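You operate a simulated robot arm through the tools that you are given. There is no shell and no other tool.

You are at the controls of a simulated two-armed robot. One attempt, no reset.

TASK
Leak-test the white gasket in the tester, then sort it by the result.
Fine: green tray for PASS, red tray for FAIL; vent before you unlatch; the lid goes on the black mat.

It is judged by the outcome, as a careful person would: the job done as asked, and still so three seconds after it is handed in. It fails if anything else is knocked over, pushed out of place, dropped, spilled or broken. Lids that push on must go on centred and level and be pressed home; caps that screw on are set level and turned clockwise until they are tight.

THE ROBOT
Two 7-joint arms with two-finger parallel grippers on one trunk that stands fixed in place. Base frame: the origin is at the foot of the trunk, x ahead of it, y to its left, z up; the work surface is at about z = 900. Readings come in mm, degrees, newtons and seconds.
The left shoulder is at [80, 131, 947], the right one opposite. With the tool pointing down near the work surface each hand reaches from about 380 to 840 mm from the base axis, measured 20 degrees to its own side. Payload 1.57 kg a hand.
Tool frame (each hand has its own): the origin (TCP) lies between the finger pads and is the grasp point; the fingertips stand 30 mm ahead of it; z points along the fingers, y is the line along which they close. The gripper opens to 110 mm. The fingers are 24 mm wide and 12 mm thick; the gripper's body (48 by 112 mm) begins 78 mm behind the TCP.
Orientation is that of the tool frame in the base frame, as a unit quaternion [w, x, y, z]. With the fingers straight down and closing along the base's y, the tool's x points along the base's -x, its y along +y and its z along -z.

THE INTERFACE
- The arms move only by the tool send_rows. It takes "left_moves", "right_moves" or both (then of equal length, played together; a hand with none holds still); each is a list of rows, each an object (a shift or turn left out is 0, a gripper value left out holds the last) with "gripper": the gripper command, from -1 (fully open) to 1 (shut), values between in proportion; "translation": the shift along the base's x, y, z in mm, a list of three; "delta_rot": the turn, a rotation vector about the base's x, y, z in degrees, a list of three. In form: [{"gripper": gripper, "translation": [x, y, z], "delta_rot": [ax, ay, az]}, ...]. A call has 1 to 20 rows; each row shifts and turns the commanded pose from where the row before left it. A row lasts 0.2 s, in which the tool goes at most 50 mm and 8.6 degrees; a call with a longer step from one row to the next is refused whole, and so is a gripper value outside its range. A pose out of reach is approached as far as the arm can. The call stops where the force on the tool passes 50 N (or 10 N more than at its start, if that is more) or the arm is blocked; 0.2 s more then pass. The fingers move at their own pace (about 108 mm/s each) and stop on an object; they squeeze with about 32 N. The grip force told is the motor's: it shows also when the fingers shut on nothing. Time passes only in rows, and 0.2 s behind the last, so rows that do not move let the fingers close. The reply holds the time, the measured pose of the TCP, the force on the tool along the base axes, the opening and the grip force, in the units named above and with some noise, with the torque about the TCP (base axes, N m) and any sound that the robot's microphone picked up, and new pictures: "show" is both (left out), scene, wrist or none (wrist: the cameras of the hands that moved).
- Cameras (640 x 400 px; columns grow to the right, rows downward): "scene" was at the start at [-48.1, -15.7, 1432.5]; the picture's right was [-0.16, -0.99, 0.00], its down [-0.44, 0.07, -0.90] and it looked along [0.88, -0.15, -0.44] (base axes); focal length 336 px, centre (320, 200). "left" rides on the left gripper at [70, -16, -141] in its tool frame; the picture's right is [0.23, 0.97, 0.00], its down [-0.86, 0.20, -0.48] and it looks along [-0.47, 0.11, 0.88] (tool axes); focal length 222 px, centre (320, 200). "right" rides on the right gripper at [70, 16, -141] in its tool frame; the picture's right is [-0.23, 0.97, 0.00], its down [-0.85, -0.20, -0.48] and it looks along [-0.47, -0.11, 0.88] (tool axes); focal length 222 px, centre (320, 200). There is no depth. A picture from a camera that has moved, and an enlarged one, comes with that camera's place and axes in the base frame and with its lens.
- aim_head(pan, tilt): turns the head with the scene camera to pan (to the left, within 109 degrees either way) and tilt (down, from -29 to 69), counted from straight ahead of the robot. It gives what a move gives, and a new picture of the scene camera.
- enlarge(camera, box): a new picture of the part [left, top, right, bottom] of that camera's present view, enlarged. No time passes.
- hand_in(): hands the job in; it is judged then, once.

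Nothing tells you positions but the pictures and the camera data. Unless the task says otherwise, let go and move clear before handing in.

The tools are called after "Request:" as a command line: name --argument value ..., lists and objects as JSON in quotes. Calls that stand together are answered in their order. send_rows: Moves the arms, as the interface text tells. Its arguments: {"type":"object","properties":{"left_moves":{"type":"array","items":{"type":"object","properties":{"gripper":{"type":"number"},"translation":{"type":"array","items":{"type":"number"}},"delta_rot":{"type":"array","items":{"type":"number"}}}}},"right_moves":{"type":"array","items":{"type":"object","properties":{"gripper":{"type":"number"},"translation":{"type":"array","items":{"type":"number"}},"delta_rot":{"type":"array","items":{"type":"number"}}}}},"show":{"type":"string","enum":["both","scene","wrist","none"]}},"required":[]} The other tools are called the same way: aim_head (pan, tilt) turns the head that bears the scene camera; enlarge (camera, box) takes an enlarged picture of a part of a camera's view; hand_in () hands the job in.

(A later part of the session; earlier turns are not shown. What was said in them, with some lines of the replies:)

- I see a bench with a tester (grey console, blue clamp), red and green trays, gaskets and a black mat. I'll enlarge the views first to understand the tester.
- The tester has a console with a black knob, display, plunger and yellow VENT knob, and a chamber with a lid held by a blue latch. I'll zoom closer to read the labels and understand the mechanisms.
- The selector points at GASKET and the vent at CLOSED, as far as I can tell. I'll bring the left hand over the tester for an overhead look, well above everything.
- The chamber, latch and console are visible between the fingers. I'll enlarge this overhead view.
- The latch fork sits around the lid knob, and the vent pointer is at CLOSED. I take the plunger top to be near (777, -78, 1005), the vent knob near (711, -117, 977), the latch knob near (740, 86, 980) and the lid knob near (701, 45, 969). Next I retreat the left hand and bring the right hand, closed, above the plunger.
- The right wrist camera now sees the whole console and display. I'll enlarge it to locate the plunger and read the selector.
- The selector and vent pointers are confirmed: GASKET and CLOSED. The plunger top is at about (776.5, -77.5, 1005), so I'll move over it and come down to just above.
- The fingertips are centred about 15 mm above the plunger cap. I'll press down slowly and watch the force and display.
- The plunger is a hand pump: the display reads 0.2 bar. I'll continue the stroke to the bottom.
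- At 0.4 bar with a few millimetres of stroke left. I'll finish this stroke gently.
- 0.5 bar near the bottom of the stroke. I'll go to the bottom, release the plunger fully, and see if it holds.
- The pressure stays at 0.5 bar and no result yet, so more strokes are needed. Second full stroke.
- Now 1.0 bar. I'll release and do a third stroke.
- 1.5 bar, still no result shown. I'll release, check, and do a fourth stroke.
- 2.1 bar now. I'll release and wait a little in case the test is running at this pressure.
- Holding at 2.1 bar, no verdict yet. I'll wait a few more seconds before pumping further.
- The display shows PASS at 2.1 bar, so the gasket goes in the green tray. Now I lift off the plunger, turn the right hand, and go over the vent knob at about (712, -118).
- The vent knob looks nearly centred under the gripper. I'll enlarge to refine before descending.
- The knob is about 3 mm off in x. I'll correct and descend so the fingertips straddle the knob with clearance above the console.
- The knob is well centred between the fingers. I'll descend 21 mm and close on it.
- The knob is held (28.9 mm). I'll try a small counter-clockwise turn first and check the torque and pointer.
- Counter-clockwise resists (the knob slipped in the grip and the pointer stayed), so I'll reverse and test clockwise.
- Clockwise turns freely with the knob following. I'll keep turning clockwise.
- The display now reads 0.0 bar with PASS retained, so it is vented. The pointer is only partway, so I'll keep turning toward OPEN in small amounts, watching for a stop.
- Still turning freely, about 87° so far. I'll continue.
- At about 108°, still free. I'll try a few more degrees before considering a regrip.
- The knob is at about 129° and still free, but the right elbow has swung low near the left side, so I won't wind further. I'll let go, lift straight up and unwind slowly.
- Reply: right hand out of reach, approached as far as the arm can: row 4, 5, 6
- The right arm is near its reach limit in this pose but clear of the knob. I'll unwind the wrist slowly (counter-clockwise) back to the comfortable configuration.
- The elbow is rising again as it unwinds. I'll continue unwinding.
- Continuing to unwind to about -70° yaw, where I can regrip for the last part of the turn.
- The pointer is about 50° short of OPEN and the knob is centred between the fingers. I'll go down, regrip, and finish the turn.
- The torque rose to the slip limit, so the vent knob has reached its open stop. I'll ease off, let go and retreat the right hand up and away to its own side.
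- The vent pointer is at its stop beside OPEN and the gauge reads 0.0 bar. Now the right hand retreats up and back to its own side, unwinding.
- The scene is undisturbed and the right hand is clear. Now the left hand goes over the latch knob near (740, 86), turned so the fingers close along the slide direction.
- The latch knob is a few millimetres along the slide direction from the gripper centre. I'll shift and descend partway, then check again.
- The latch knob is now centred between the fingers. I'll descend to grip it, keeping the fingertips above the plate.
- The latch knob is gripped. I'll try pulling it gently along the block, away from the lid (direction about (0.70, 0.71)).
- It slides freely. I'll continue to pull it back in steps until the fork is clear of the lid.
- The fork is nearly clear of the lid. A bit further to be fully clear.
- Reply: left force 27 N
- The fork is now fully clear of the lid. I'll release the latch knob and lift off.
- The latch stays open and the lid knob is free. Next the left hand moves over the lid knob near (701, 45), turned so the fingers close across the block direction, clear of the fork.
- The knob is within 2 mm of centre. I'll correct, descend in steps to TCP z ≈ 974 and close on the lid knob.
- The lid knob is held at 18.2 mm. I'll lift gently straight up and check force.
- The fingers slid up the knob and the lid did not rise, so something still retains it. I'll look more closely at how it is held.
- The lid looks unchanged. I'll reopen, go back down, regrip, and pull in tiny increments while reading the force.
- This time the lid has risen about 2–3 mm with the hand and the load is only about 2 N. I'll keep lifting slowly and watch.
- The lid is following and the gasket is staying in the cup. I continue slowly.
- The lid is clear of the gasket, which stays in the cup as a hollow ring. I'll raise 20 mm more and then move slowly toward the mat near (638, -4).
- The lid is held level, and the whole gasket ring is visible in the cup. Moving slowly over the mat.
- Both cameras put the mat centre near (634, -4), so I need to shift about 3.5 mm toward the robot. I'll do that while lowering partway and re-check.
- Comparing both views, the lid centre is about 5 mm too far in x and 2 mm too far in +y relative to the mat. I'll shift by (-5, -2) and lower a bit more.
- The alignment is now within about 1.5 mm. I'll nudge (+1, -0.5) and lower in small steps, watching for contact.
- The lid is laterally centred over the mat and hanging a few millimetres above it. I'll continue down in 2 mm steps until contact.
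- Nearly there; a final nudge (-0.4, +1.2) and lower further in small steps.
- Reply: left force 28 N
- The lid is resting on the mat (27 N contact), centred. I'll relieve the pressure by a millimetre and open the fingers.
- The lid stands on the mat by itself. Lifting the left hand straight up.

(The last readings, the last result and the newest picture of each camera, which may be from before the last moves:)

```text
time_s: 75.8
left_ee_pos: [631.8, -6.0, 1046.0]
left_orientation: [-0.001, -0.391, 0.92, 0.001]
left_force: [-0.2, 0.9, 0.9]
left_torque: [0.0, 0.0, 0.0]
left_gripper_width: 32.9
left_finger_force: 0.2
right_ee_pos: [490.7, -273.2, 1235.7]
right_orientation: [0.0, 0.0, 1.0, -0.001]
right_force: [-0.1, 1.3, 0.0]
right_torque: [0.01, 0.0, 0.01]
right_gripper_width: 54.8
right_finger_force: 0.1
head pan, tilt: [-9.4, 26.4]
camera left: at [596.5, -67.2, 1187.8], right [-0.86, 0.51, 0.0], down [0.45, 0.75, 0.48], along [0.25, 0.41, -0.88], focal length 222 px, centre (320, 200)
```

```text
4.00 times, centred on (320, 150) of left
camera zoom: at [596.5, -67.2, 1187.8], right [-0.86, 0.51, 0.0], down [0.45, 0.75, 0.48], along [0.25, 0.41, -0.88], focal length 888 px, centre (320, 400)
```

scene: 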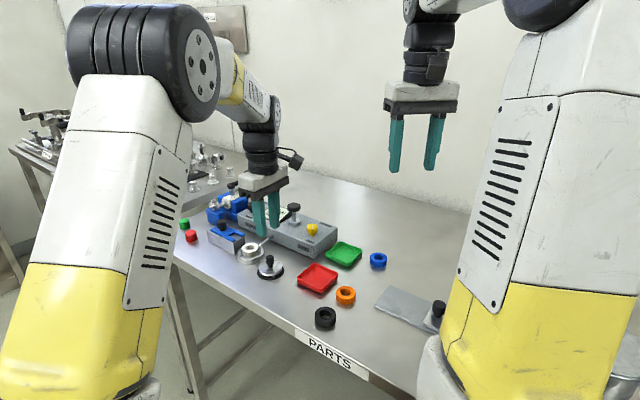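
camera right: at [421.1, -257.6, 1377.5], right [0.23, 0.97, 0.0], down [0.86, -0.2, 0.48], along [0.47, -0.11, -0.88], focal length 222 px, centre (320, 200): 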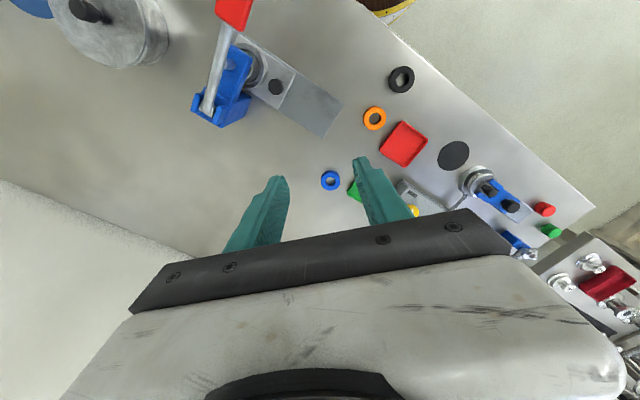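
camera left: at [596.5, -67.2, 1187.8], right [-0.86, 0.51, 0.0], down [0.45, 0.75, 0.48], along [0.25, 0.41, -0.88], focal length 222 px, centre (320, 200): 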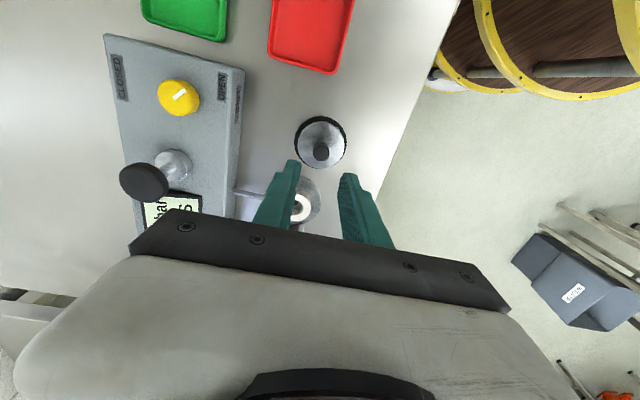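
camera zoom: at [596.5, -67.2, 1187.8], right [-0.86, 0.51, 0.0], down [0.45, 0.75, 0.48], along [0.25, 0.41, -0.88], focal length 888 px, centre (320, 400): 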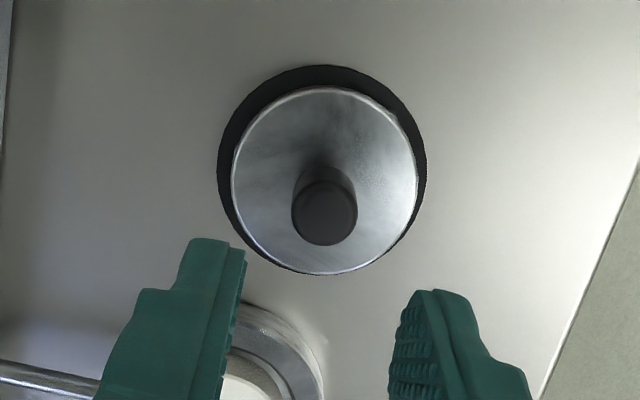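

The lid sits level and centred on the mat. Next the left hand goes above the gasket at about (701.5, 44.5), turned so the fingers avoid both the fork and the pipe.

Request:
send_rows --left_moves '[{"gripper": 0.4, "translation": [14, 10, 0], "delta_rot": [0, 0, 6.9]}, {"gripper": -0.05, "translation": [14, 10, 0], "delta_rot": [0, 0, 6.9]}, {"translation": [14, 10, 0], "delta_rot": [0, 0, 6.9]}, {"translation": [14, 10, 0], "delta_rot": [0, 0, 6.9]}, {"translation": [14, 10, 0], "delta_rot": [0, 0, 6.9]}, {}]' --show "both"

Request:
enlarge --camera "left" --box '[240, 80, 400, 180]'

Request:
enlarge --camera "scene" --box '[220, 200, 300, 270]'

```text
time_s: 77.2
left_ee_pos: [701.8, 45.1, 1043.4]
left_orientation: [0.001, -0.647, 0.762, 0.001]
left_force: [-0.2, -0.1, -0.3]
left_torque: [0.05, -0.04, -0.01]
left_gripper_width: 57.8
left_finger_force: 0.0
right_ee_pos: [490.5, -272.5, 1235.3]
right_orientation: [0.0, 0.0, 1.0, 0.0]
right_force: [-0.2, -0.2, -0.6]
right_torque: [0.0, -0.03, 0.01]
right_gripper_width: 55.1
right_finger_force: 0.1
head pan, tilt: [-9.4, 26.4]
camera left: at [707.0, -26.1, 1184.8], right [-1.0, -0.07, 0.0], down [-0.06, 0.88, 0.48], along [-0.03, 0.48, -0.88], focal length 222 px, centre (320, 200)
```

scene: 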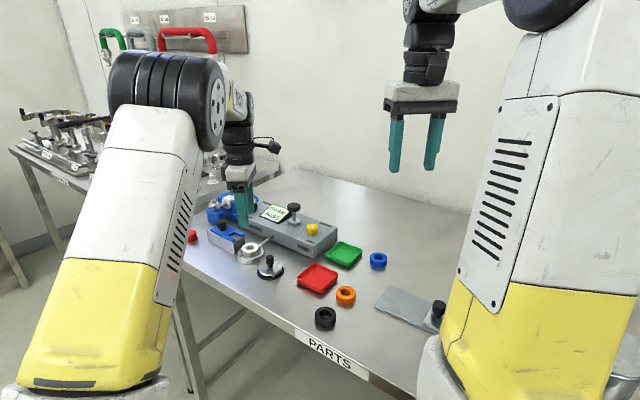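
left: 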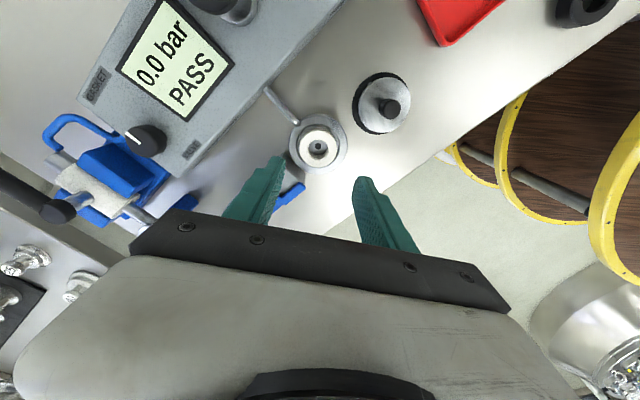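

```text
4.00 times, centred on (320, 130) of left
camera zoom: at [707.0, -26.1, 1184.8], right [-1.0, -0.07, 0.0], down [-0.06, 0.88, 0.48], along [-0.03, 0.48, -0.88], focal length 888 px, centre (320, 480)
```

zoom: 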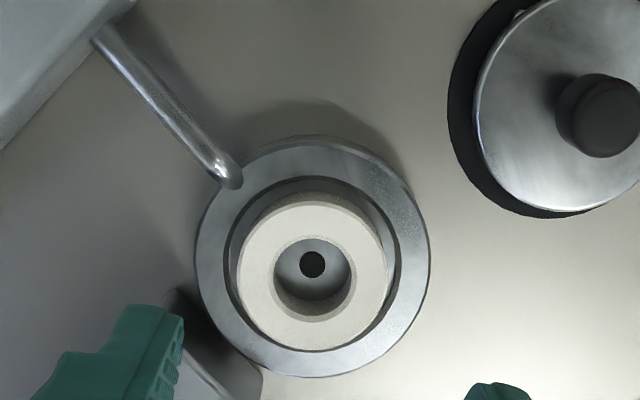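

```text
5.71 times, centred on (260, 235) of scene
camera zoom: at [-48.0, -15.7, 1432.5], right [-0.16, -0.99, 0.0], down [-0.44, 0.07, -0.9], along [0.88, -0.15, -0.45], focal length 1923 px, centre (663, 0)
```

zoom: 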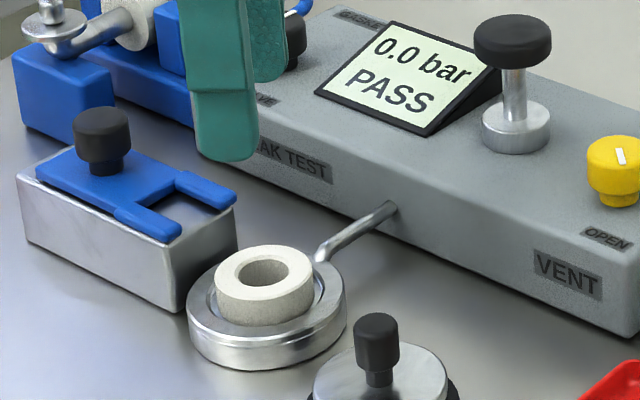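

The gasket is about 1.5 mm off in x and 1.3 mm in y from the gripper centre. I'll correct and descend to just above it, then check the fingertips against the gasket top.

Request:
send_rows --left_moves '[{"gripper": -0.05, "translation": [1.5, -1.3, -20]}, {"translation": [0, 0, -20]}, {"translation": [0, 0, -20]}, {"translation": [0, 0, -12]}, {"translation": [0, 0, -6]}, {}]' --show "none"

Request:
enlarge --camera "left" --box '[240, 100, 400, 200]'

Request:
enlarge --camera "scene" --box '[225, 205, 297, 265]'

```text
time_s: 78.6
left_ee_pos: [703.7, 41.8, 965.8]
left_orientation: [0.001, -0.646, 0.763, 0.0]
left_force: [0.5, 0.6, 0.3]
left_torque: [0.03, -0.01, -0.01]
left_gripper_width: 57.8
left_finger_force: 0.0
right_ee_pos: [490.4, -272.1, 1235.8]
right_orientation: [0.0, 0.0, 1.0, 0.0]
right_force: [0.1, -0.6, -0.5]
right_torque: [0.0, 0.04, 0.0]
right_gripper_width: 54.8
right_finger_force: 0.1
head pan, tilt: [-9.4, 26.4]
```

```text
4.00 times, centred on (320, 150) of left
camera zoom: at [709.4, -29.2, 1108.4], right [-1.0, -0.06, 0.0], down [-0.06, 0.88, 0.48], along [-0.03, 0.48, -0.88], focal length 888 px, centre (320, 400)
```

zoom: 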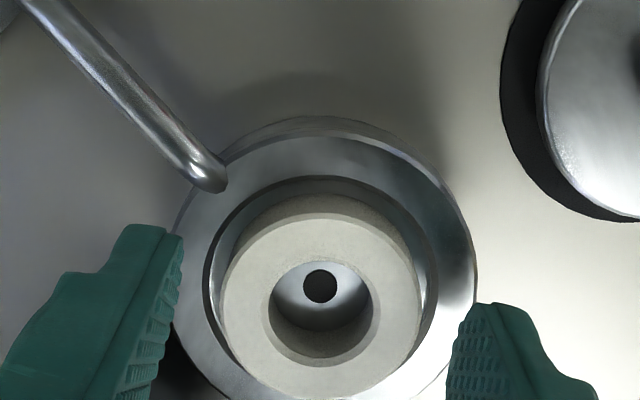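

```text
6.67 times, centred on (261, 235) of scene
camera zoom: at [-48.0, -15.7, 1432.5], right [-0.16, -0.99, 0.0], down [-0.44, 0.07, -0.9], along [0.88, -0.15, -0.45], focal length 2244 px, centre (713, -33)
```

zoom: 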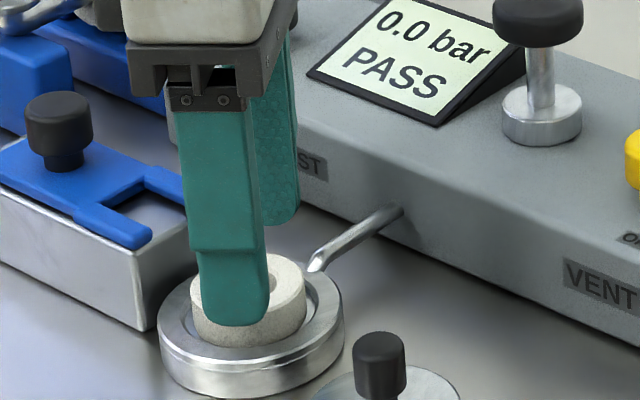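

Only about 1 mm off now. I'll nudge, descend another 12 mm so the tips overlap the upper part of the gasket, and close gently.

Request:
send_rows --left_moves '[{"gripper": -0.05, "translation": [-0.7, 1.2, -4]}, {"translation": [0, 0, -4]}, {"translation": [0, 0, -4]}, {}]' --show "none"

Request:
enlarge --camera "left" --box '[240, 120, 400, 220]'

Request:
enlarge --camera "scene" --box '[225, 205, 297, 265]'

```text
time_s: 79.6
left_ee_pos: [703.3, 44.6, 953.7]
left_orientation: [0.001, -0.646, 0.763, 0.0]
left_force: [0.3, 0.3, -0.1]
left_torque: [0.01, -0.02, 0.01]
left_gripper_width: 57.8
left_finger_force: 0.0
right_ee_pos: [490.9, -272.3, 1236.6]
right_orientation: [0.0, 0.0, 1.0, -0.001]
right_force: [0.2, -0.5, 0.3]
right_torque: [0.04, -0.03, 0.0]
right_gripper_width: 54.9
right_finger_force: 0.0
head pan, tilt: [-9.4, 26.4]
```

```text
4.00 times, centred on (320, 170) of left
camera zoom: at [707.9, -26.8, 1096.4], right [-1.0, -0.06, 0.0], down [-0.06, 0.88, 0.48], along [-0.03, 0.48, -0.88], focal length 888 px, centre (320, 320)
```

zoom: 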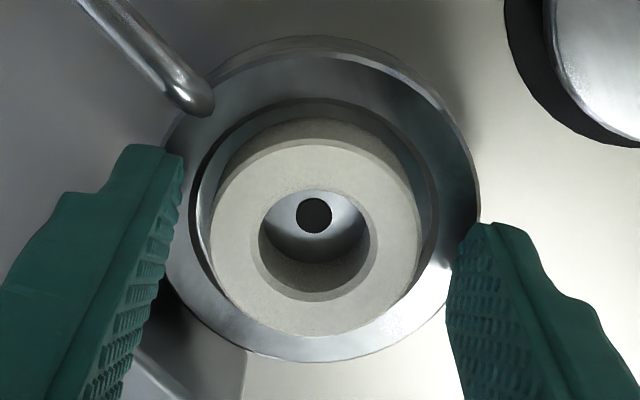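

```text
6.67 times, centred on (261, 235) of scene
camera zoom: at [-48.0, -15.7, 1432.5], right [-0.16, -0.99, 0.0], down [-0.44, 0.07, -0.9], along [0.88, -0.15, -0.45], focal length 2244 px, centre (713, -33)
```

zoom: 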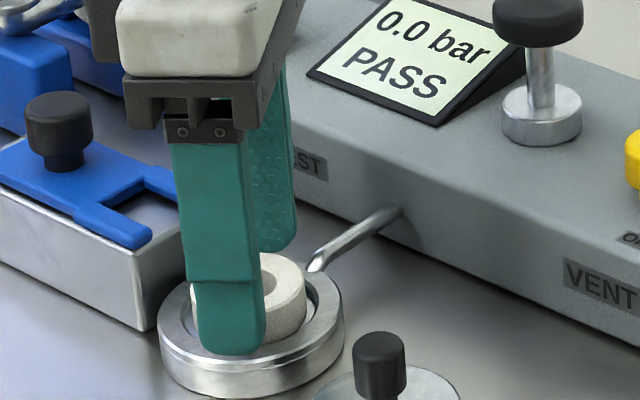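

The fingers straddle the gasket with about 7 mm of overlap and clear of the cup rim. Closing now.

Request:
send_rows --left_moves '[{"gripper": 0.1, "translation": [0.5, -0.3, -1]}, {"gripper": 0.2}, {"gripper": 1}, {}, {}]' --show "none"

Request:
enlarge --camera "left" --box '[240, 120, 400, 220]'

Request:
enlarge --camera "scene" --box '[225, 205, 297, 265]'

```text
time_s: 80.8
left_ee_pos: [703.1, 44.5, 953.5]
left_orientation: [-0.001, -0.646, 0.763, 0.0]
left_force: [0.1, 0.0, -0.1]
left_torque: [-0.02, 0.03, -0.02]
left_gripper_width: 41.8
left_finger_force: 32.2
right_ee_pos: [491.3, -273.4, 1235.5]
right_orientation: [0.0, 0.0, 1.0, 0.0]
right_force: [0.1, -0.2, -0.3]
right_torque: [-0.02, 0.01, 0.0]
right_gripper_width: 55.0
right_finger_force: 0.0
head pan, tilt: [-9.4, 26.4]
```

```text
4.00 times, centred on (320, 170) of left
camera zoom: at [708.5, -27.4, 1095.7], right [-1.0, -0.06, 0.0], down [-0.06, 0.88, 0.48], along [-0.03, 0.48, -0.88], focal length 888 px, centre (320, 320)
```

zoom: 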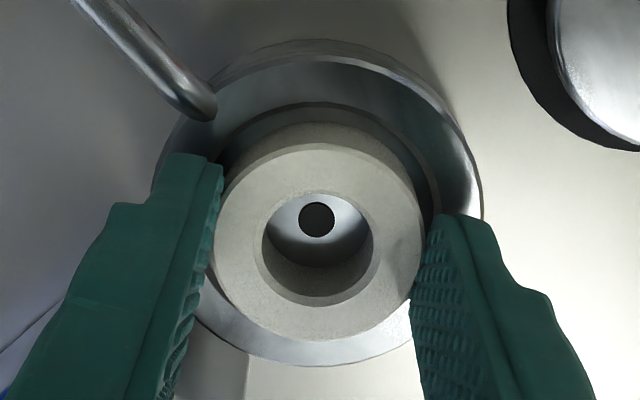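

```text
6.67 times, centred on (261, 235) of scene
camera zoom: at [-48.0, -15.7, 1432.5], right [-0.16, -0.99, 0.0], down [-0.44, 0.07, -0.9], along [0.88, -0.15, -0.45], focal length 2244 px, centre (713, -33)
```

zoom: 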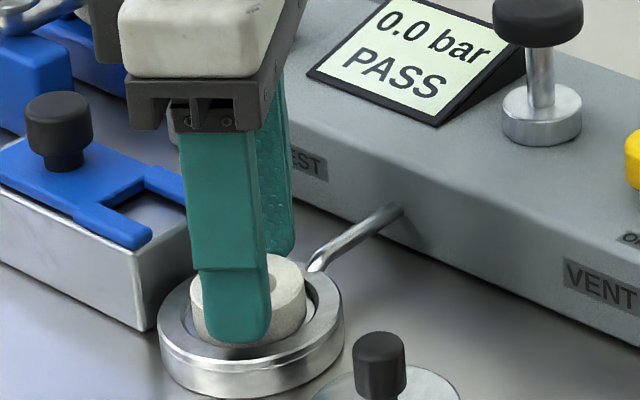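

The gasket is held at 41.8 mm. Lifting slowly and checking that it follows.

Request:
send_rows --left_moves '[{"gripper": 1, "translation": [0, 0, 1.5]}, {"translation": [0, 0, 2]}, {"translation": [0, 0, 2]}, {"translation": [0, 0, 2]}]' --show "none"

Request:
enlarge --camera "scene" --box '[225, 205, 297, 265]'

Request:
enlarge --camera "left" --box '[240, 120, 400, 220]'

```text
time_s: 81.8
left_ee_pos: [701.0, 44.2, 960.0]
left_orientation: [0.001, -0.646, 0.763, 0.0]
left_force: [-0.4, 0.8, 0.0]
left_torque: [0.02, -0.02, 0.04]
left_gripper_width: 41.9
left_finger_force: 31.6
right_ee_pos: [491.0, -272.5, 1235.9]
right_orientation: [-0.001, 0.0, 1.0, 0.0]
right_force: [0.5, -0.5, 0.0]
right_torque: [-0.02, -0.01, -0.02]
right_gripper_width: 54.9
right_finger_force: 0.0
head pan, tilt: [-9.4, 26.4]
```

```text
6.67 times, centred on (261, 235) of scene
camera zoom: at [-48.0, -15.7, 1432.5], right [-0.16, -0.99, 0.0], down [-0.44, 0.07, -0.9], along [0.88, -0.15, -0.45], focal length 2244 px, centre (713, -33)
```

zoom: 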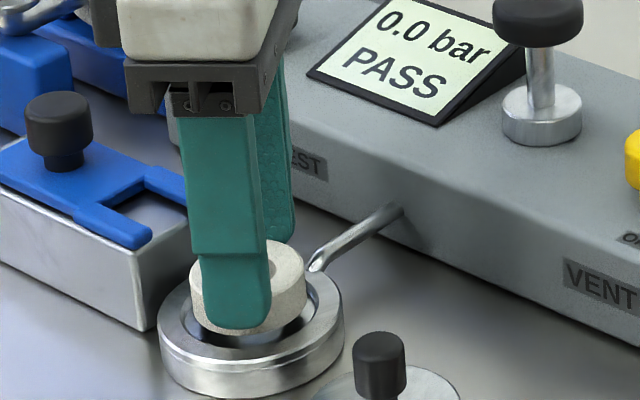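

```text
4.00 times, centred on (320, 170) of left
camera zoom: at [707.5, -28.0, 1102.8], right [-1.0, -0.06, 0.0], down [-0.06, 0.88, 0.48], along [-0.03, 0.48, -0.88], focal length 888 px, centre (320, 320)
```

zoom: 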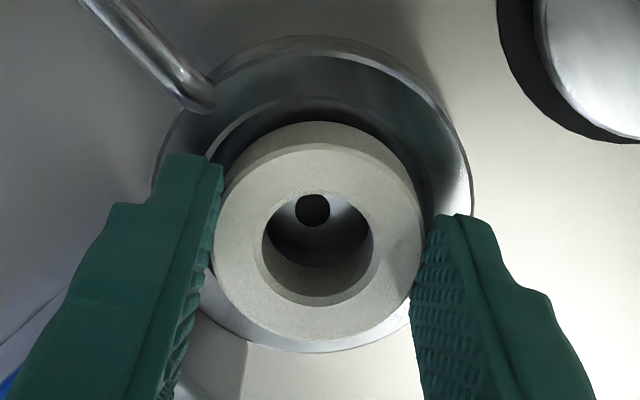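

The gasket comes up with the fingers. I'll keep raising to about z = 1055 so that it clears the console and knobs.

Request:
send_rows --left_moves '[{"gripper": 1, "translation": [0, 0, 3]}, {"translation": [0, 0, 4]}, {"translation": [0, 0, 6]}, {"translation": [0, 0, 8]}, {"translation": [0, 0, 10]}, {"translation": [0, 0, 12]}, {"translation": [0, 0, 12]}, {"translation": [0, 0, 12]}, {"translation": [0, 0, 12]}, {"translation": [0, 0, 10]}, {"translation": [0, 0, 6]}, {}]' --show "both"

Request:
enlarge --camera "scene" --box '[220, 180, 380, 280]'

Request:
enlarge --camera "left" --box '[240, 100, 400, 200]'

```text
time_s: 84.4
left_ee_pos: [703.0, 44.1, 1057.2]
left_orientation: [-0.001, -0.647, 0.763, 0.0]
left_force: [-0.4, 0.6, 0.5]
left_torque: [-0.01, 0.01, 0.0]
left_gripper_width: 41.7
left_finger_force: 31.9
right_ee_pos: [489.9, -272.6, 1234.5]
right_orientation: [0.0, 0.0, 1.0, 0.0]
right_force: [-0.2, -0.2, -0.1]
right_torque: [0.01, -0.01, -0.02]
right_gripper_width: 54.9
right_finger_force: 0.1
head pan, tilt: [-9.4, 26.4]
camera left: at [707.6, -27.8, 1200.3], right [-1.0, -0.06, 0.0], down [-0.06, 0.88, 0.48], along [-0.03, 0.48, -0.88], focal length 222 px, centre (320, 200)
```

scene: 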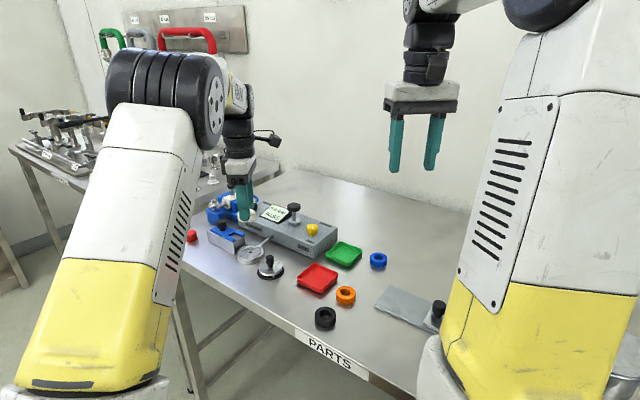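
left: 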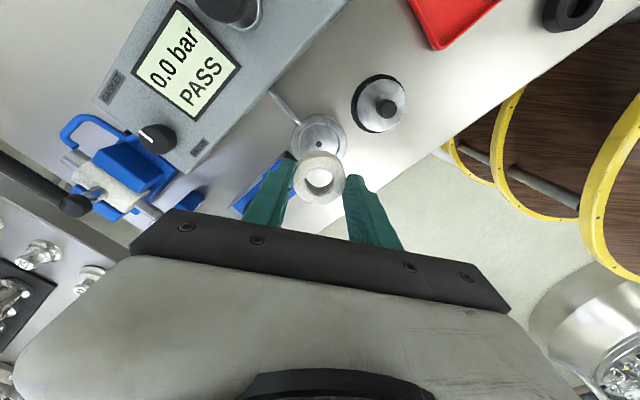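

```text
4.00 times, centred on (300, 230) of scene
camera zoom: at [-48.0, -15.7, 1432.5], right [-0.16, -0.99, 0.0], down [-0.44, 0.07, -0.9], along [0.88, -0.15, -0.45], focal length 1346 px, centre (400, 80)
```

zoom: 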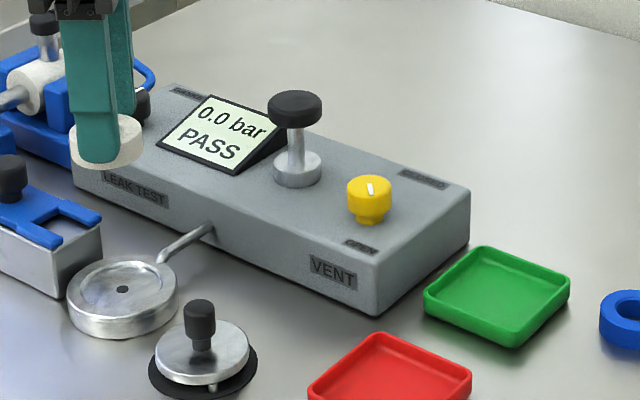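

```text
4.00 times, centred on (320, 150) of left
camera zoom: at [707.6, -27.8, 1200.3], right [-1.0, -0.06, 0.0], down [-0.06, 0.88, 0.48], along [-0.03, 0.48, -0.88], focal length 888 px, centre (320, 400)
```

zoom: 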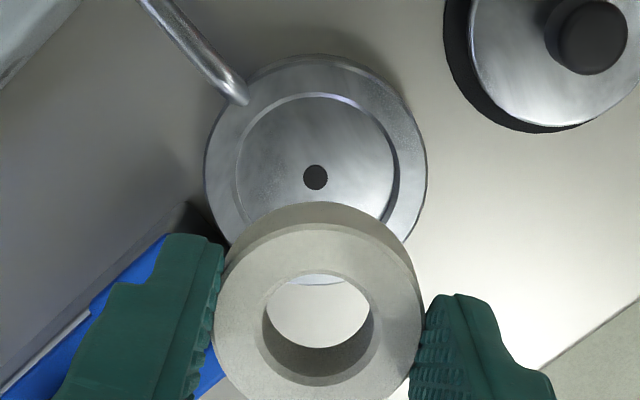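

The gasket is securely held. The green tray centre is about (668, -201); I'll carry it there at this height, rotating so the fingers lie along the tray's diagonal, and back the right hand off a little.

Request:
send_rows --left_moves '[{"gripper": 1, "translation": [-1, -7, 0]}, {"translation": [-2, -12, 0]}, {"translation": [-2.5, -17, 0], "delta_rot": [0, 0, 1]}, {"translation": [-2.5, -19, 0], "delta_rot": [0, 0, 1.2]}, {"translation": [-3, -20, 0], "delta_rot": [0, 0, 1.2]}, {"translation": [-3, -20, 0], "delta_rot": [0, 0, 1.2]}, {"translation": [-3, -20, 0], "delta_rot": [0, 0, 1.2]}, {"translation": [-3, -20, 0], "delta_rot": [0, 0, 1.2]}, {"translation": [-3, -20, 0], "delta_rot": [0, 0, 1.2]}, {"translation": [-3, -20, 0], "delta_rot": [0, 0, 1.2]}, {"translation": [-3, -20, 0]}, {"translation": [-2.5, -18, 0]}, {"translation": [-2, -16, 0]}, {"translation": [-1, -10, 0]}, {"translation": [-0.5, -6, 0]}, {}]' --right_moves '[{"translation": [-4, -4, 2]}, {"translation": [-4, -4, 2]}, {"translation": [-4, -4, 2]}, {"translation": [-4, -4, 2]}, {"translation": [-4, -4, 2]}, {"translation": [-4, -4, 2]}, {"translation": [-4, -4, 2]}, {"translation": [-4, -4, 2]}, {"translation": [-4, -4, 2]}, {"translation": [-4, -4, 2]}, {"translation": [-4, -4, 2]}, {"translation": [-4, -4, 2]}, {"translation": [-4, -4, 2]}, {"translation": [-4, -4, 2]}, {}, {}]' --show "both"

Request:
enlarge --camera "left" --box '[240, 80, 400, 200]'

Request:
enlarge --camera "scene" --box '[290, 190, 400, 290]'

```text
time_s: 87.8
left_ee_pos: [666.9, -201.7, 1056.2]
left_orientation: [0.0, -0.707, 0.708, 0.0]
left_force: [-0.3, -0.2, 0.5]
left_torque: [0.0, -0.01, 0.0]
left_gripper_width: 41.7
left_finger_force: 31.9
right_ee_pos: [432.8, -328.1, 1264.5]
right_orientation: [0.0, -0.001, 1.0, 0.0]
right_force: [0.3, 0.0, -0.9]
right_torque: [0.01, -0.01, 0.01]
right_gripper_width: 54.9
right_finger_force: 0.0
head pan, tilt: [-9.4, 26.4]
camera right: at [364.5, -313.3, 1406.3], right [0.23, 0.97, 0.0], down [0.85, -0.2, 0.48], along [0.47, -0.11, -0.88], focal length 222 px, centre (320, 200)
camera left: at [683.9, -271.0, 1198.9], right [-0.97, -0.23, 0.0], down [-0.2, 0.86, 0.48], along [-0.11, 0.47, -0.88], focal length 222 px, centre (320, 200)
```

scene: 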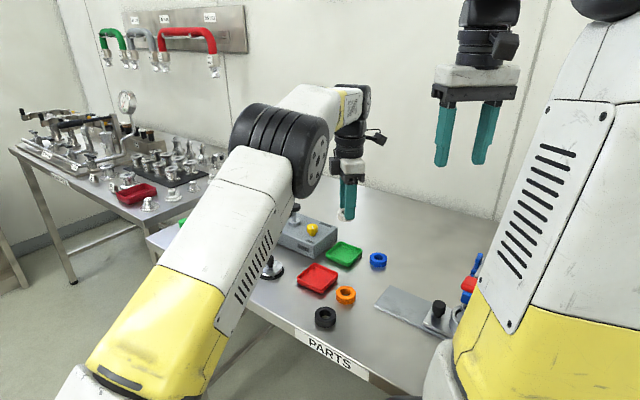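
right: 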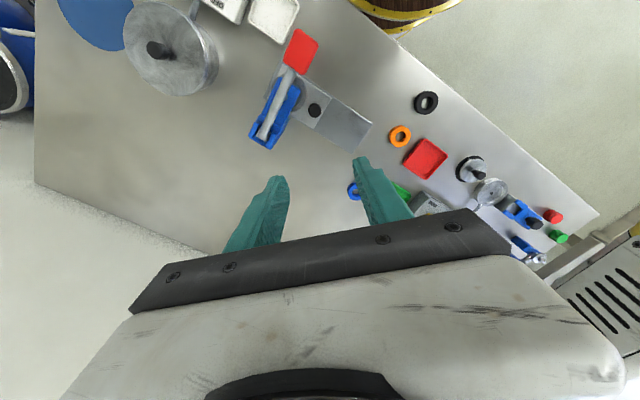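
left: 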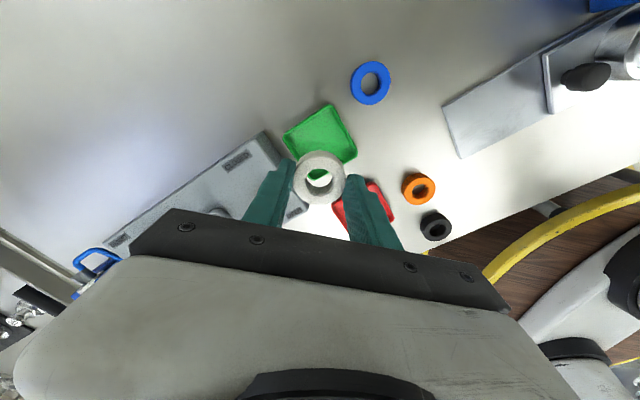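

```text
3.33 times, centred on (320, 140) of left
camera zoom: at [683.9, -271.0, 1198.9], right [-0.97, -0.23, 0.0], down [-0.2, 0.86, 0.48], along [-0.11, 0.47, -0.88], focal length 740 px, centre (320, 400)
```

zoom: 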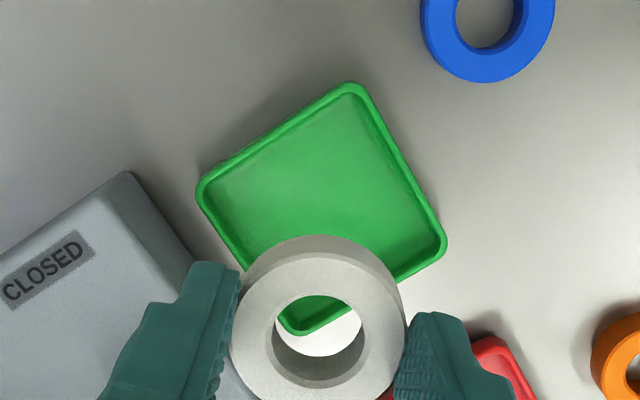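

```text
4.00 times, centred on (345, 240) of scene
camera zoom: at [-48.0, -15.8, 1432.5], right [-0.16, -0.99, 0.0], down [-0.44, 0.07, -0.9], along [0.88, -0.15, -0.45], focal length 1346 px, centre (220, 40)
```

zoom: 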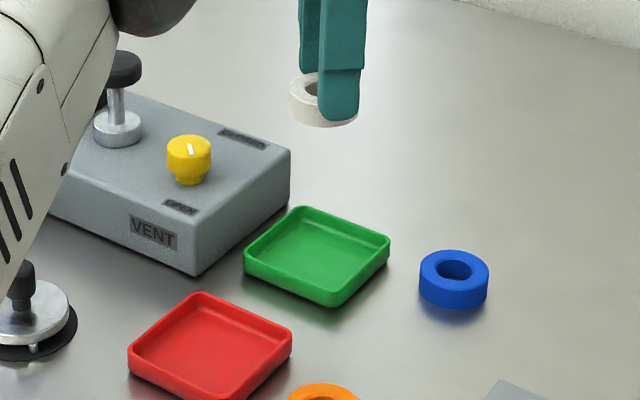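

The gasket is over the green tray, within a few millimetres of its centre. I'll nudge and descend partway, then re-check alignment.

Request:
send_rows --left_moves '[{"gripper": 1, "translation": [-0.5, 2, -6]}, {"translation": [0, 0, -12]}, {"translation": [0, 0, -14]}, {"translation": [0, 0, -14]}, {"translation": [0, 0, -14]}, {"translation": [0, 0, -14]}, {"translation": [0, 0, -10]}, {"translation": [0, 0, -6]}, {}]' --show "none"

Request:
enlarge --camera "left" --box '[240, 80, 400, 200]'

Request:
enlarge --camera "scene" --box '[310, 205, 390, 275]'

```text
time_s: 89.8
left_ee_pos: [666.5, -198.9, 964.5]
left_orientation: [0.0, -0.706, 0.708, 0.0]
left_force: [-0.2, 0.9, 0.1]
left_torque: [0.02, 0.0, -0.01]
left_gripper_width: 41.8
left_finger_force: 31.5
right_ee_pos: [434.8, -329.1, 1264.6]
right_orientation: [-0.001, 0.0, 1.0, 0.0]
right_force: [0.0, 0.2, 0.0]
right_torque: [0.03, 0.02, -0.01]
right_gripper_width: 54.9
right_finger_force: 0.1
head pan, tilt: [-9.4, 26.4]
```

```text
3.33 times, centred on (320, 140) of left
camera zoom: at [684.1, -268.9, 1107.2], right [-0.97, -0.23, 0.0], down [-0.2, 0.86, 0.48], along [-0.11, 0.47, -0.88], focal length 740 px, centre (320, 400)
```

zoom: 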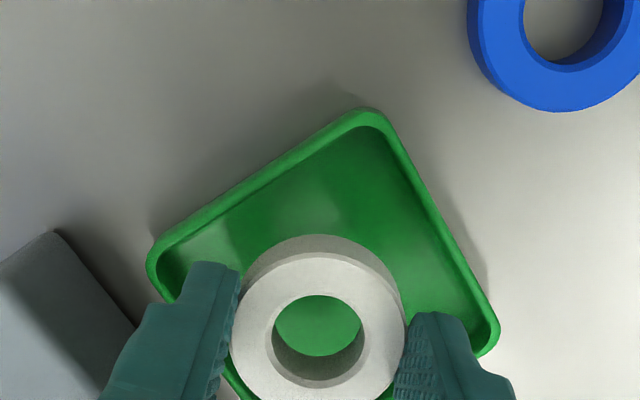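

```text
5.71 times, centred on (350, 240) of scene
camera zoom: at [-48.0, -15.8, 1432.5], right [-0.16, -0.99, 0.0], down [-0.44, 0.07, -0.9], along [0.88, -0.15, -0.45], focal length 1923 px, centre (149, -29)
```

zoom: 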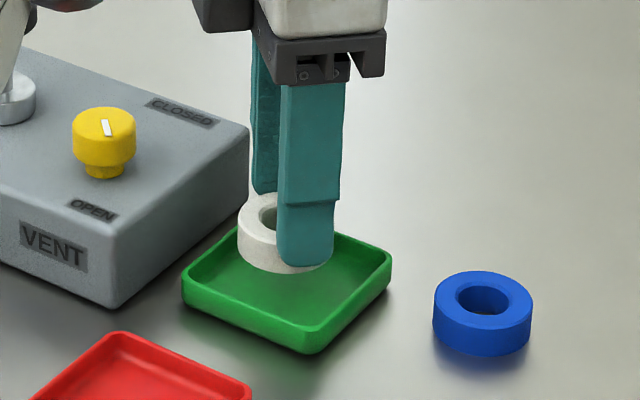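

Alignment is within 1–2 mm. I'll nudge slightly and lower until the fingertips are just at the tray-rim level.

Request:
send_rows --left_moves '[{"gripper": 1, "translation": [-0.8, -1, -5]}, {"translation": [0, 0, -5]}, {"translation": [0, 0, -5]}, {"translation": [0, 0, -4]}, {}]' --show "none"

Request:
enlarge --camera "left" --box '[240, 100, 400, 220]'

Request:
enlarge --camera "scene" --box '[320, 220, 384, 270]'

```text
time_s: 91.0
left_ee_pos: [665.9, -200.6, 947.8]
left_orientation: [-0.001, -0.706, 0.708, 0.0]
left_force: [-0.3, 0.0, -1.3]
left_torque: [0.03, 0.01, 0.0]
left_gripper_width: 41.4
left_finger_force: 32.2
right_ee_pos: [434.8, -328.1, 1265.3]
right_orientation: [0.0, -0.001, 1.0, 0.0]
right_force: [-0.1, 0.3, 0.2]
right_torque: [0.02, -0.02, -0.01]
right_gripper_width: 55.1
right_finger_force: 0.1
head pan, tilt: [-9.4, 26.4]
```

```text
3.33 times, centred on (320, 160) of left
camera zoom: at [683.2, -270.4, 1090.1], right [-0.97, -0.23, 0.0], down [-0.2, 0.86, 0.48], along [-0.11, 0.47, -0.88], focal length 740 px, centre (320, 333)
```

zoom: 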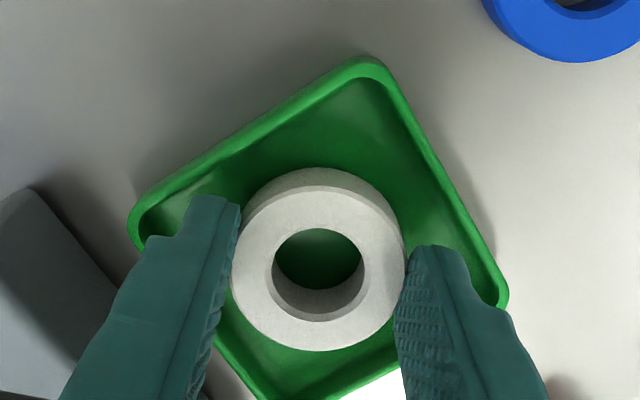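

```text
8.00 times, centred on (352, 245) of scene
camera zoom: at [-48.0, -15.8, 1432.5], right [-0.16, -0.99, 0.0], down [-0.44, 0.07, -0.9], along [0.88, -0.15, -0.45], focal length 2692 px, centre (64, -160)
```

zoom: 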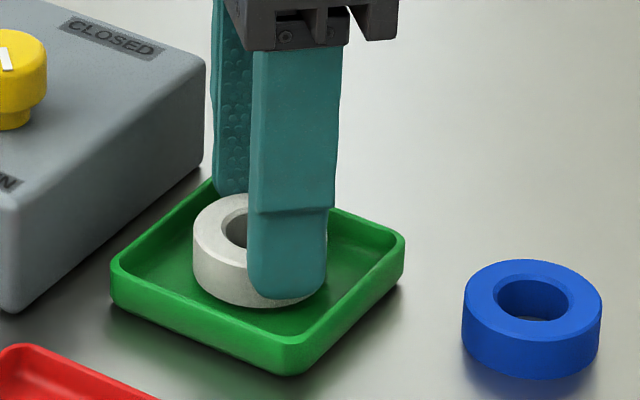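

The gasket is centred in the tray and hangs just above the floor. I'll lower a few millimetres more in small steps, watching force.

Request:
send_rows --left_moves '[{"gripper": 1, "translation": [0, 0, -2]}, {"translation": [0, 0, -2]}, {}]' --show "none"

Request:
enlarge --camera "scene" --box '[320, 220, 384, 270]'

Request:
enlarge --camera "left" --box '[240, 120, 400, 240]'

```text
time_s: 91.8
left_ee_pos: [666.3, -201.7, 944.8]
left_orientation: [0.001, -0.706, 0.708, 0.0]
left_force: [2.1, -1.2, 8.4]
left_torque: [0.07, 0.05, -0.04]
left_gripper_width: 41.8
left_finger_force: 31.9
right_ee_pos: [433.4, -327.9, 1264.8]
right_orientation: [-0.001, 0.0, 1.0, 0.0]
right_force: [0.1, -0.1, 0.5]
right_torque: [0.03, -0.01, -0.01]
right_gripper_width: 55.1
right_finger_force: 0.0
head pan, tilt: [-9.4, 26.4]
```

```text
8.00 times, centred on (352, 245) of scene
camera zoom: at [-48.2, -15.7, 1432.5], right [-0.16, -0.99, 0.0], down [-0.44, 0.07, -0.9], along [0.88, -0.15, -0.44], focal length 2692 px, centre (64, -160)
```

zoom: 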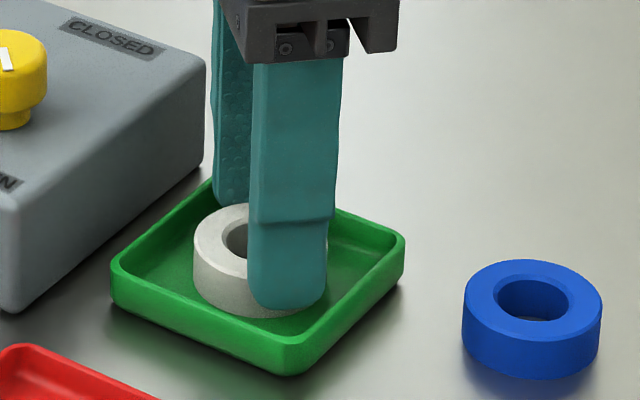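

```text
3.33 times, centred on (320, 180) of left
camera zoom: at [682.7, -270.4, 1086.2], right [-0.97, -0.23, 0.0], down [-0.2, 0.86, 0.48], along [-0.11, 0.47, -0.88], focal length 740 px, centre (320, 267)
```

zoom: 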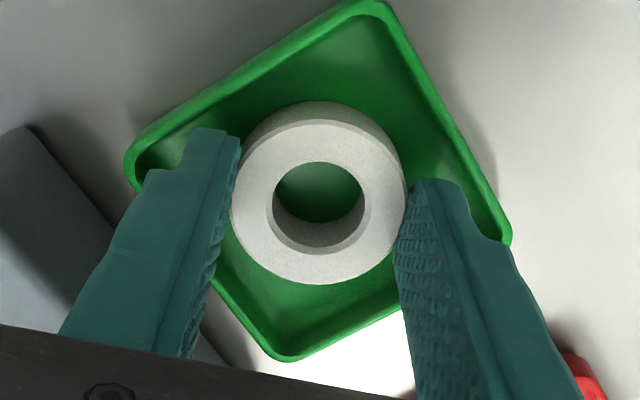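

The gasket has touched the tray floor (8 N) with the fingertips about rim height. I'll ease up half a millimetre and open the fingers just a little.

Request:
send_rows --left_moves '[{"gripper": 1, "translation": [0, 0, 0.7]}, {"gripper": 0.2}, {"gripper": 0.15}, {}]' --show "none"

Request:
enlarge --camera "scene" --box '[320, 220, 384, 270]'

Request:
enlarge --camera "left" --box '[240, 120, 400, 240]'

```text
time_s: 92.8
left_ee_pos: [665.0, -202.0, 943.0]
left_orientation: [0.0, -0.707, 0.707, 0.001]
left_force: [-1.1, 0.8, -2.0]
left_torque: [0.06, 0.15, 0.07]
left_gripper_width: 44.9
left_finger_force: 0.1
right_ee_pos: [434.3, -328.2, 1264.0]
right_orientation: [-0.001, 0.0, 1.0, -0.001]
right_force: [-0.5, -0.5, -0.2]
right_torque: [0.0, -0.01, -0.02]
right_gripper_width: 55.0
right_finger_force: 0.0
head pan, tilt: [-9.4, 26.4]
```

```text
8.00 times, centred on (352, 245) of scene
camera zoom: at [-48.0, -15.7, 1432.5], right [-0.16, -0.99, 0.0], down [-0.44, 0.07, -0.9], along [0.88, -0.15, -0.45], focal length 2692 px, centre (64, -160)
```

zoom: 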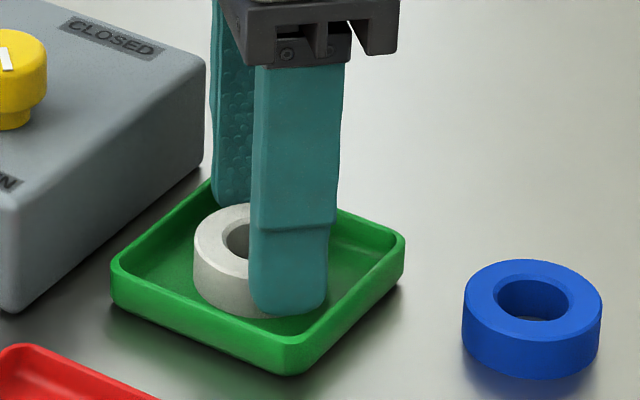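

```text
3.33 times, centred on (320, 180) of left
camera zoom: at [682.9, -270.7, 1085.1], right [-0.97, -0.23, 0.0], down [-0.2, 0.85, 0.48], along [-0.11, 0.47, -0.88], focal length 740 px, centre (320, 267)
```

zoom: 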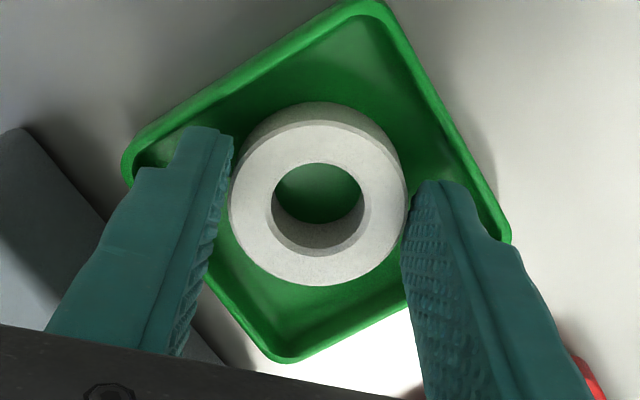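

The gasket rests on the tray floor and the fingers have opened. I'll shift 1 mm so both fingers are clear, then lift slowly.

Request:
send_rows --left_moves '[{"gripper": 0.15, "translation": [-1, 0, 0.5]}, {"translation": [0, 0, 2]}, {"translation": [0, 0, 3]}, {}]' --show "none"

Request:
enlarge --camera "scene" --box '[320, 220, 384, 270]'

Request:
enlarge --camera "left" --box '[240, 120, 400, 240]'

```text
time_s: 93.8
left_ee_pos: [665.8, -200.9, 948.7]
left_orientation: [0.0, -0.706, 0.708, 0.0]
left_force: [1.1, -0.5, 0.8]
left_torque: [-0.01, 0.01, -0.03]
left_gripper_width: 46.7
left_finger_force: 0.0
right_ee_pos: [433.8, -328.1, 1264.3]
right_orientation: [0.0, 0.0, 1.0, 0.0]
right_force: [-0.4, -0.9, -0.2]
right_torque: [0.04, -0.02, 0.0]
right_gripper_width: 55.1
right_finger_force: 0.0
head pan, tilt: [-9.4, 26.4]
```

```text
8.00 times, centred on (352, 245) of scene
camera zoom: at [-48.0, -15.8, 1432.5], right [-0.16, -0.99, 0.0], down [-0.44, 0.07, -0.9], along [0.88, -0.15, -0.45], focal length 2692 px, centre (64, -160)
```

zoom: 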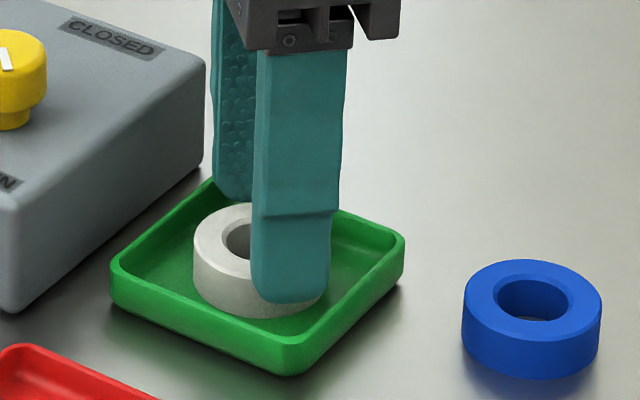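

```text
3.33 times, centred on (320, 180) of left
camera zoom: at [682.2, -270.8, 1090.9], right [-0.97, -0.23, 0.0], down [-0.2, 0.86, 0.48], along [-0.11, 0.47, -0.88], focal length 740 px, centre (320, 267)
```

zoom: 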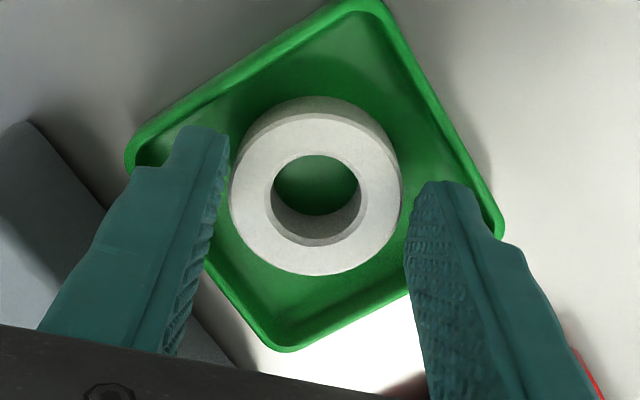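

The gasket stays in the tray with both fingers free of it. Lifting the left hand straight up now.

Request:
send_rows --left_moves '[{"gripper": 0.15, "translation": [0, 0, 5]}, {"translation": [0, 0, 10]}, {"translation": [0, 0, 20]}, {"translation": [0, 0, 30]}, {"translation": [0, 0, 35]}, {"translation": [0, 0, 35]}, {}]' --show "none"

Request:
enlarge --camera "scene" --box '[300, 200, 396, 275]'

```text
time_s: 95.4
left_ee_pos: [663.5, -201.3, 1084.0]
left_orientation: [0.001, -0.706, 0.708, 0.0]
left_force: [0.8, -0.5, 0.1]
left_torque: [0.0, 0.02, 0.02]
left_gripper_width: 46.9
left_finger_force: 0.0
right_ee_pos: [433.6, -329.7, 1265.1]
right_orientation: [0.0, -0.001, 1.0, 0.001]
right_force: [-0.5, 0.7, -0.1]
right_torque: [-0.02, -0.05, 0.0]
right_gripper_width: 54.9
right_finger_force: 0.0
head pan, tilt: [-9.4, 26.4]
```

```text
5.33 times, centred on (348, 238) of scene
camera zoom: at [-48.0, -15.8, 1432.5], right [-0.16, -0.99, 0.0], down [-0.44, 0.07, -0.9], along [0.88, -0.15, -0.45], focal length 1795 px, centre (171, 0)
```

zoom: 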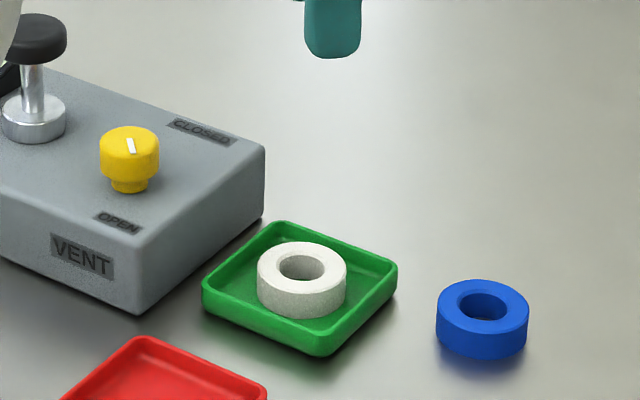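

The gasket lies flat in the green tray. Finally I retract the left hand up and back to its own side and check the whole bench.

Request:
send_rows --left_moves '[{"gripper": 0.15, "translation": [0, 0, 35]}, {"translation": [0, 0, 35]}, {"translation": [-12, 29, 7], "delta_rot": [0, 0, -7]}, {"translation": [-12, 29, 7], "delta_rot": [0, 0, -7]}, {"translation": [-12, 29, 7], "delta_rot": [0, 0, -7]}, {"translation": [-12, 29, 7], "delta_rot": [0, 0, -7]}, {"translation": [-12, 29, 7], "delta_rot": [0, 0, -7]}, {"translation": [-12, 29, 7], "delta_rot": [0, 0, -7]}, {"translation": [-12, 29, 7], "delta_rot": [0, 0, -7]}, {"translation": [-12, 29, 7], "delta_rot": [0, 0, -7]}, {"translation": [-12, 29, 7], "delta_rot": [0, 0, -7]}, {"translation": [-12, 29, 7], "delta_rot": [0, 0, -7]}, {"translation": [-12, 29, 7], "delta_rot": [0, 0, -7]}, {"translation": [-12, 29, 7], "delta_rot": [0, 0, -7]}, {"translation": [-12, 29, 7], "delta_rot": [0, 0, -6]}, {}]' --show "scene"

Request:
enlarge --camera "scene" --box '[140, 160, 460, 360]'

Request:
enlarge --camera "scene" --box '[195, 180, 355, 290]'

```text
time_s: 98.8
left_ee_pos: [503.3, 179.3, 1244.7]
left_orientation: [0.0, 0.002, 1.0, 0.0]
left_force: [0.7, 0.2, 0.2]
left_torque: [-0.01, -0.04, 0.02]
left_gripper_width: 46.9
left_finger_force: 0.0
left hand out of reach, approached as far as the arm can: row 2
right_ee_pos: [433.5, -328.9, 1263.6]
right_orientation: [0.0, 0.0, 1.0, -0.001]
right_force: [-0.2, 0.4, 0.5]
right_torque: [-0.02, 0.04, 0.01]
right_gripper_width: 54.8
right_finger_force: 0.0
head pan, tilt: [-9.4, 26.4]
```

scene: 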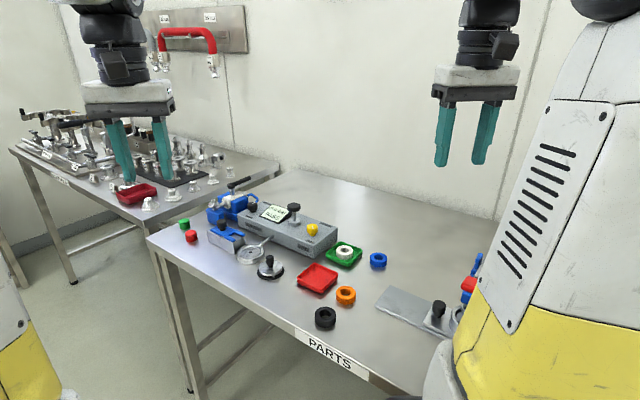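

```text
2.00 times, centred on (300, 260) of scene
camera zoom: at [-48.1, -15.7, 1432.5], right [-0.16, -0.99, 0.0], down [-0.44, 0.07, -0.9], along [0.88, -0.15, -0.44], focal length 673 px, centre (360, 80)
```

zoom: 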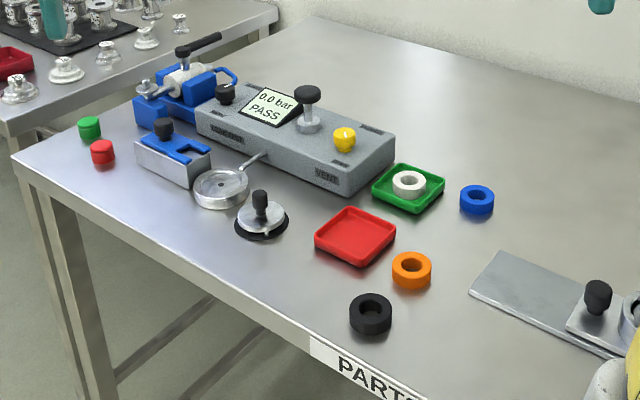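

```text
3.64 times, centred on (275, 235) of scene
camera zoom: at [-48.1, -15.7, 1432.5], right [-0.16, -0.99, 0.0], down [-0.44, 0.07, -0.9], along [0.88, -0.15, -0.44], focal length 1224 px, centre (484, 73)
```

zoom: 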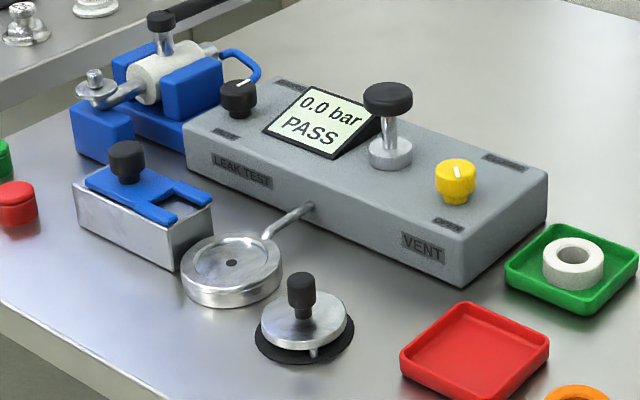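

The white gasket tested PASS at 2.1 bar and lies in the green tray. The tester is vented (0.0 bar) and unlatched, the lid is level on the black mat, everything else is where it was, and both hands are clear. I'm handing in.

Request:
hand_in

```text
The job is handed in.
```

The white gasket passed its leak test at 2.1 bar, and it is now in the green tray. I've handed the job in, but no verdict has come back.

- **Vent and unlatch:** I opened the vent until the gauge read 0.0 bar, and only then slid the latch back. The vent knob stopped turning a little short of pointing straight at OPEN.
- **Lid:** It stands level and centred on the black mat. On the first try my fingers slipped up its knob and the lid stayed put; the second, slower lift worked.
- **Gasket:** It lies flat in the middle of the green tray.
- **Rest of the bench:** In the last pictures nothing else had moved, and both hands were clear.
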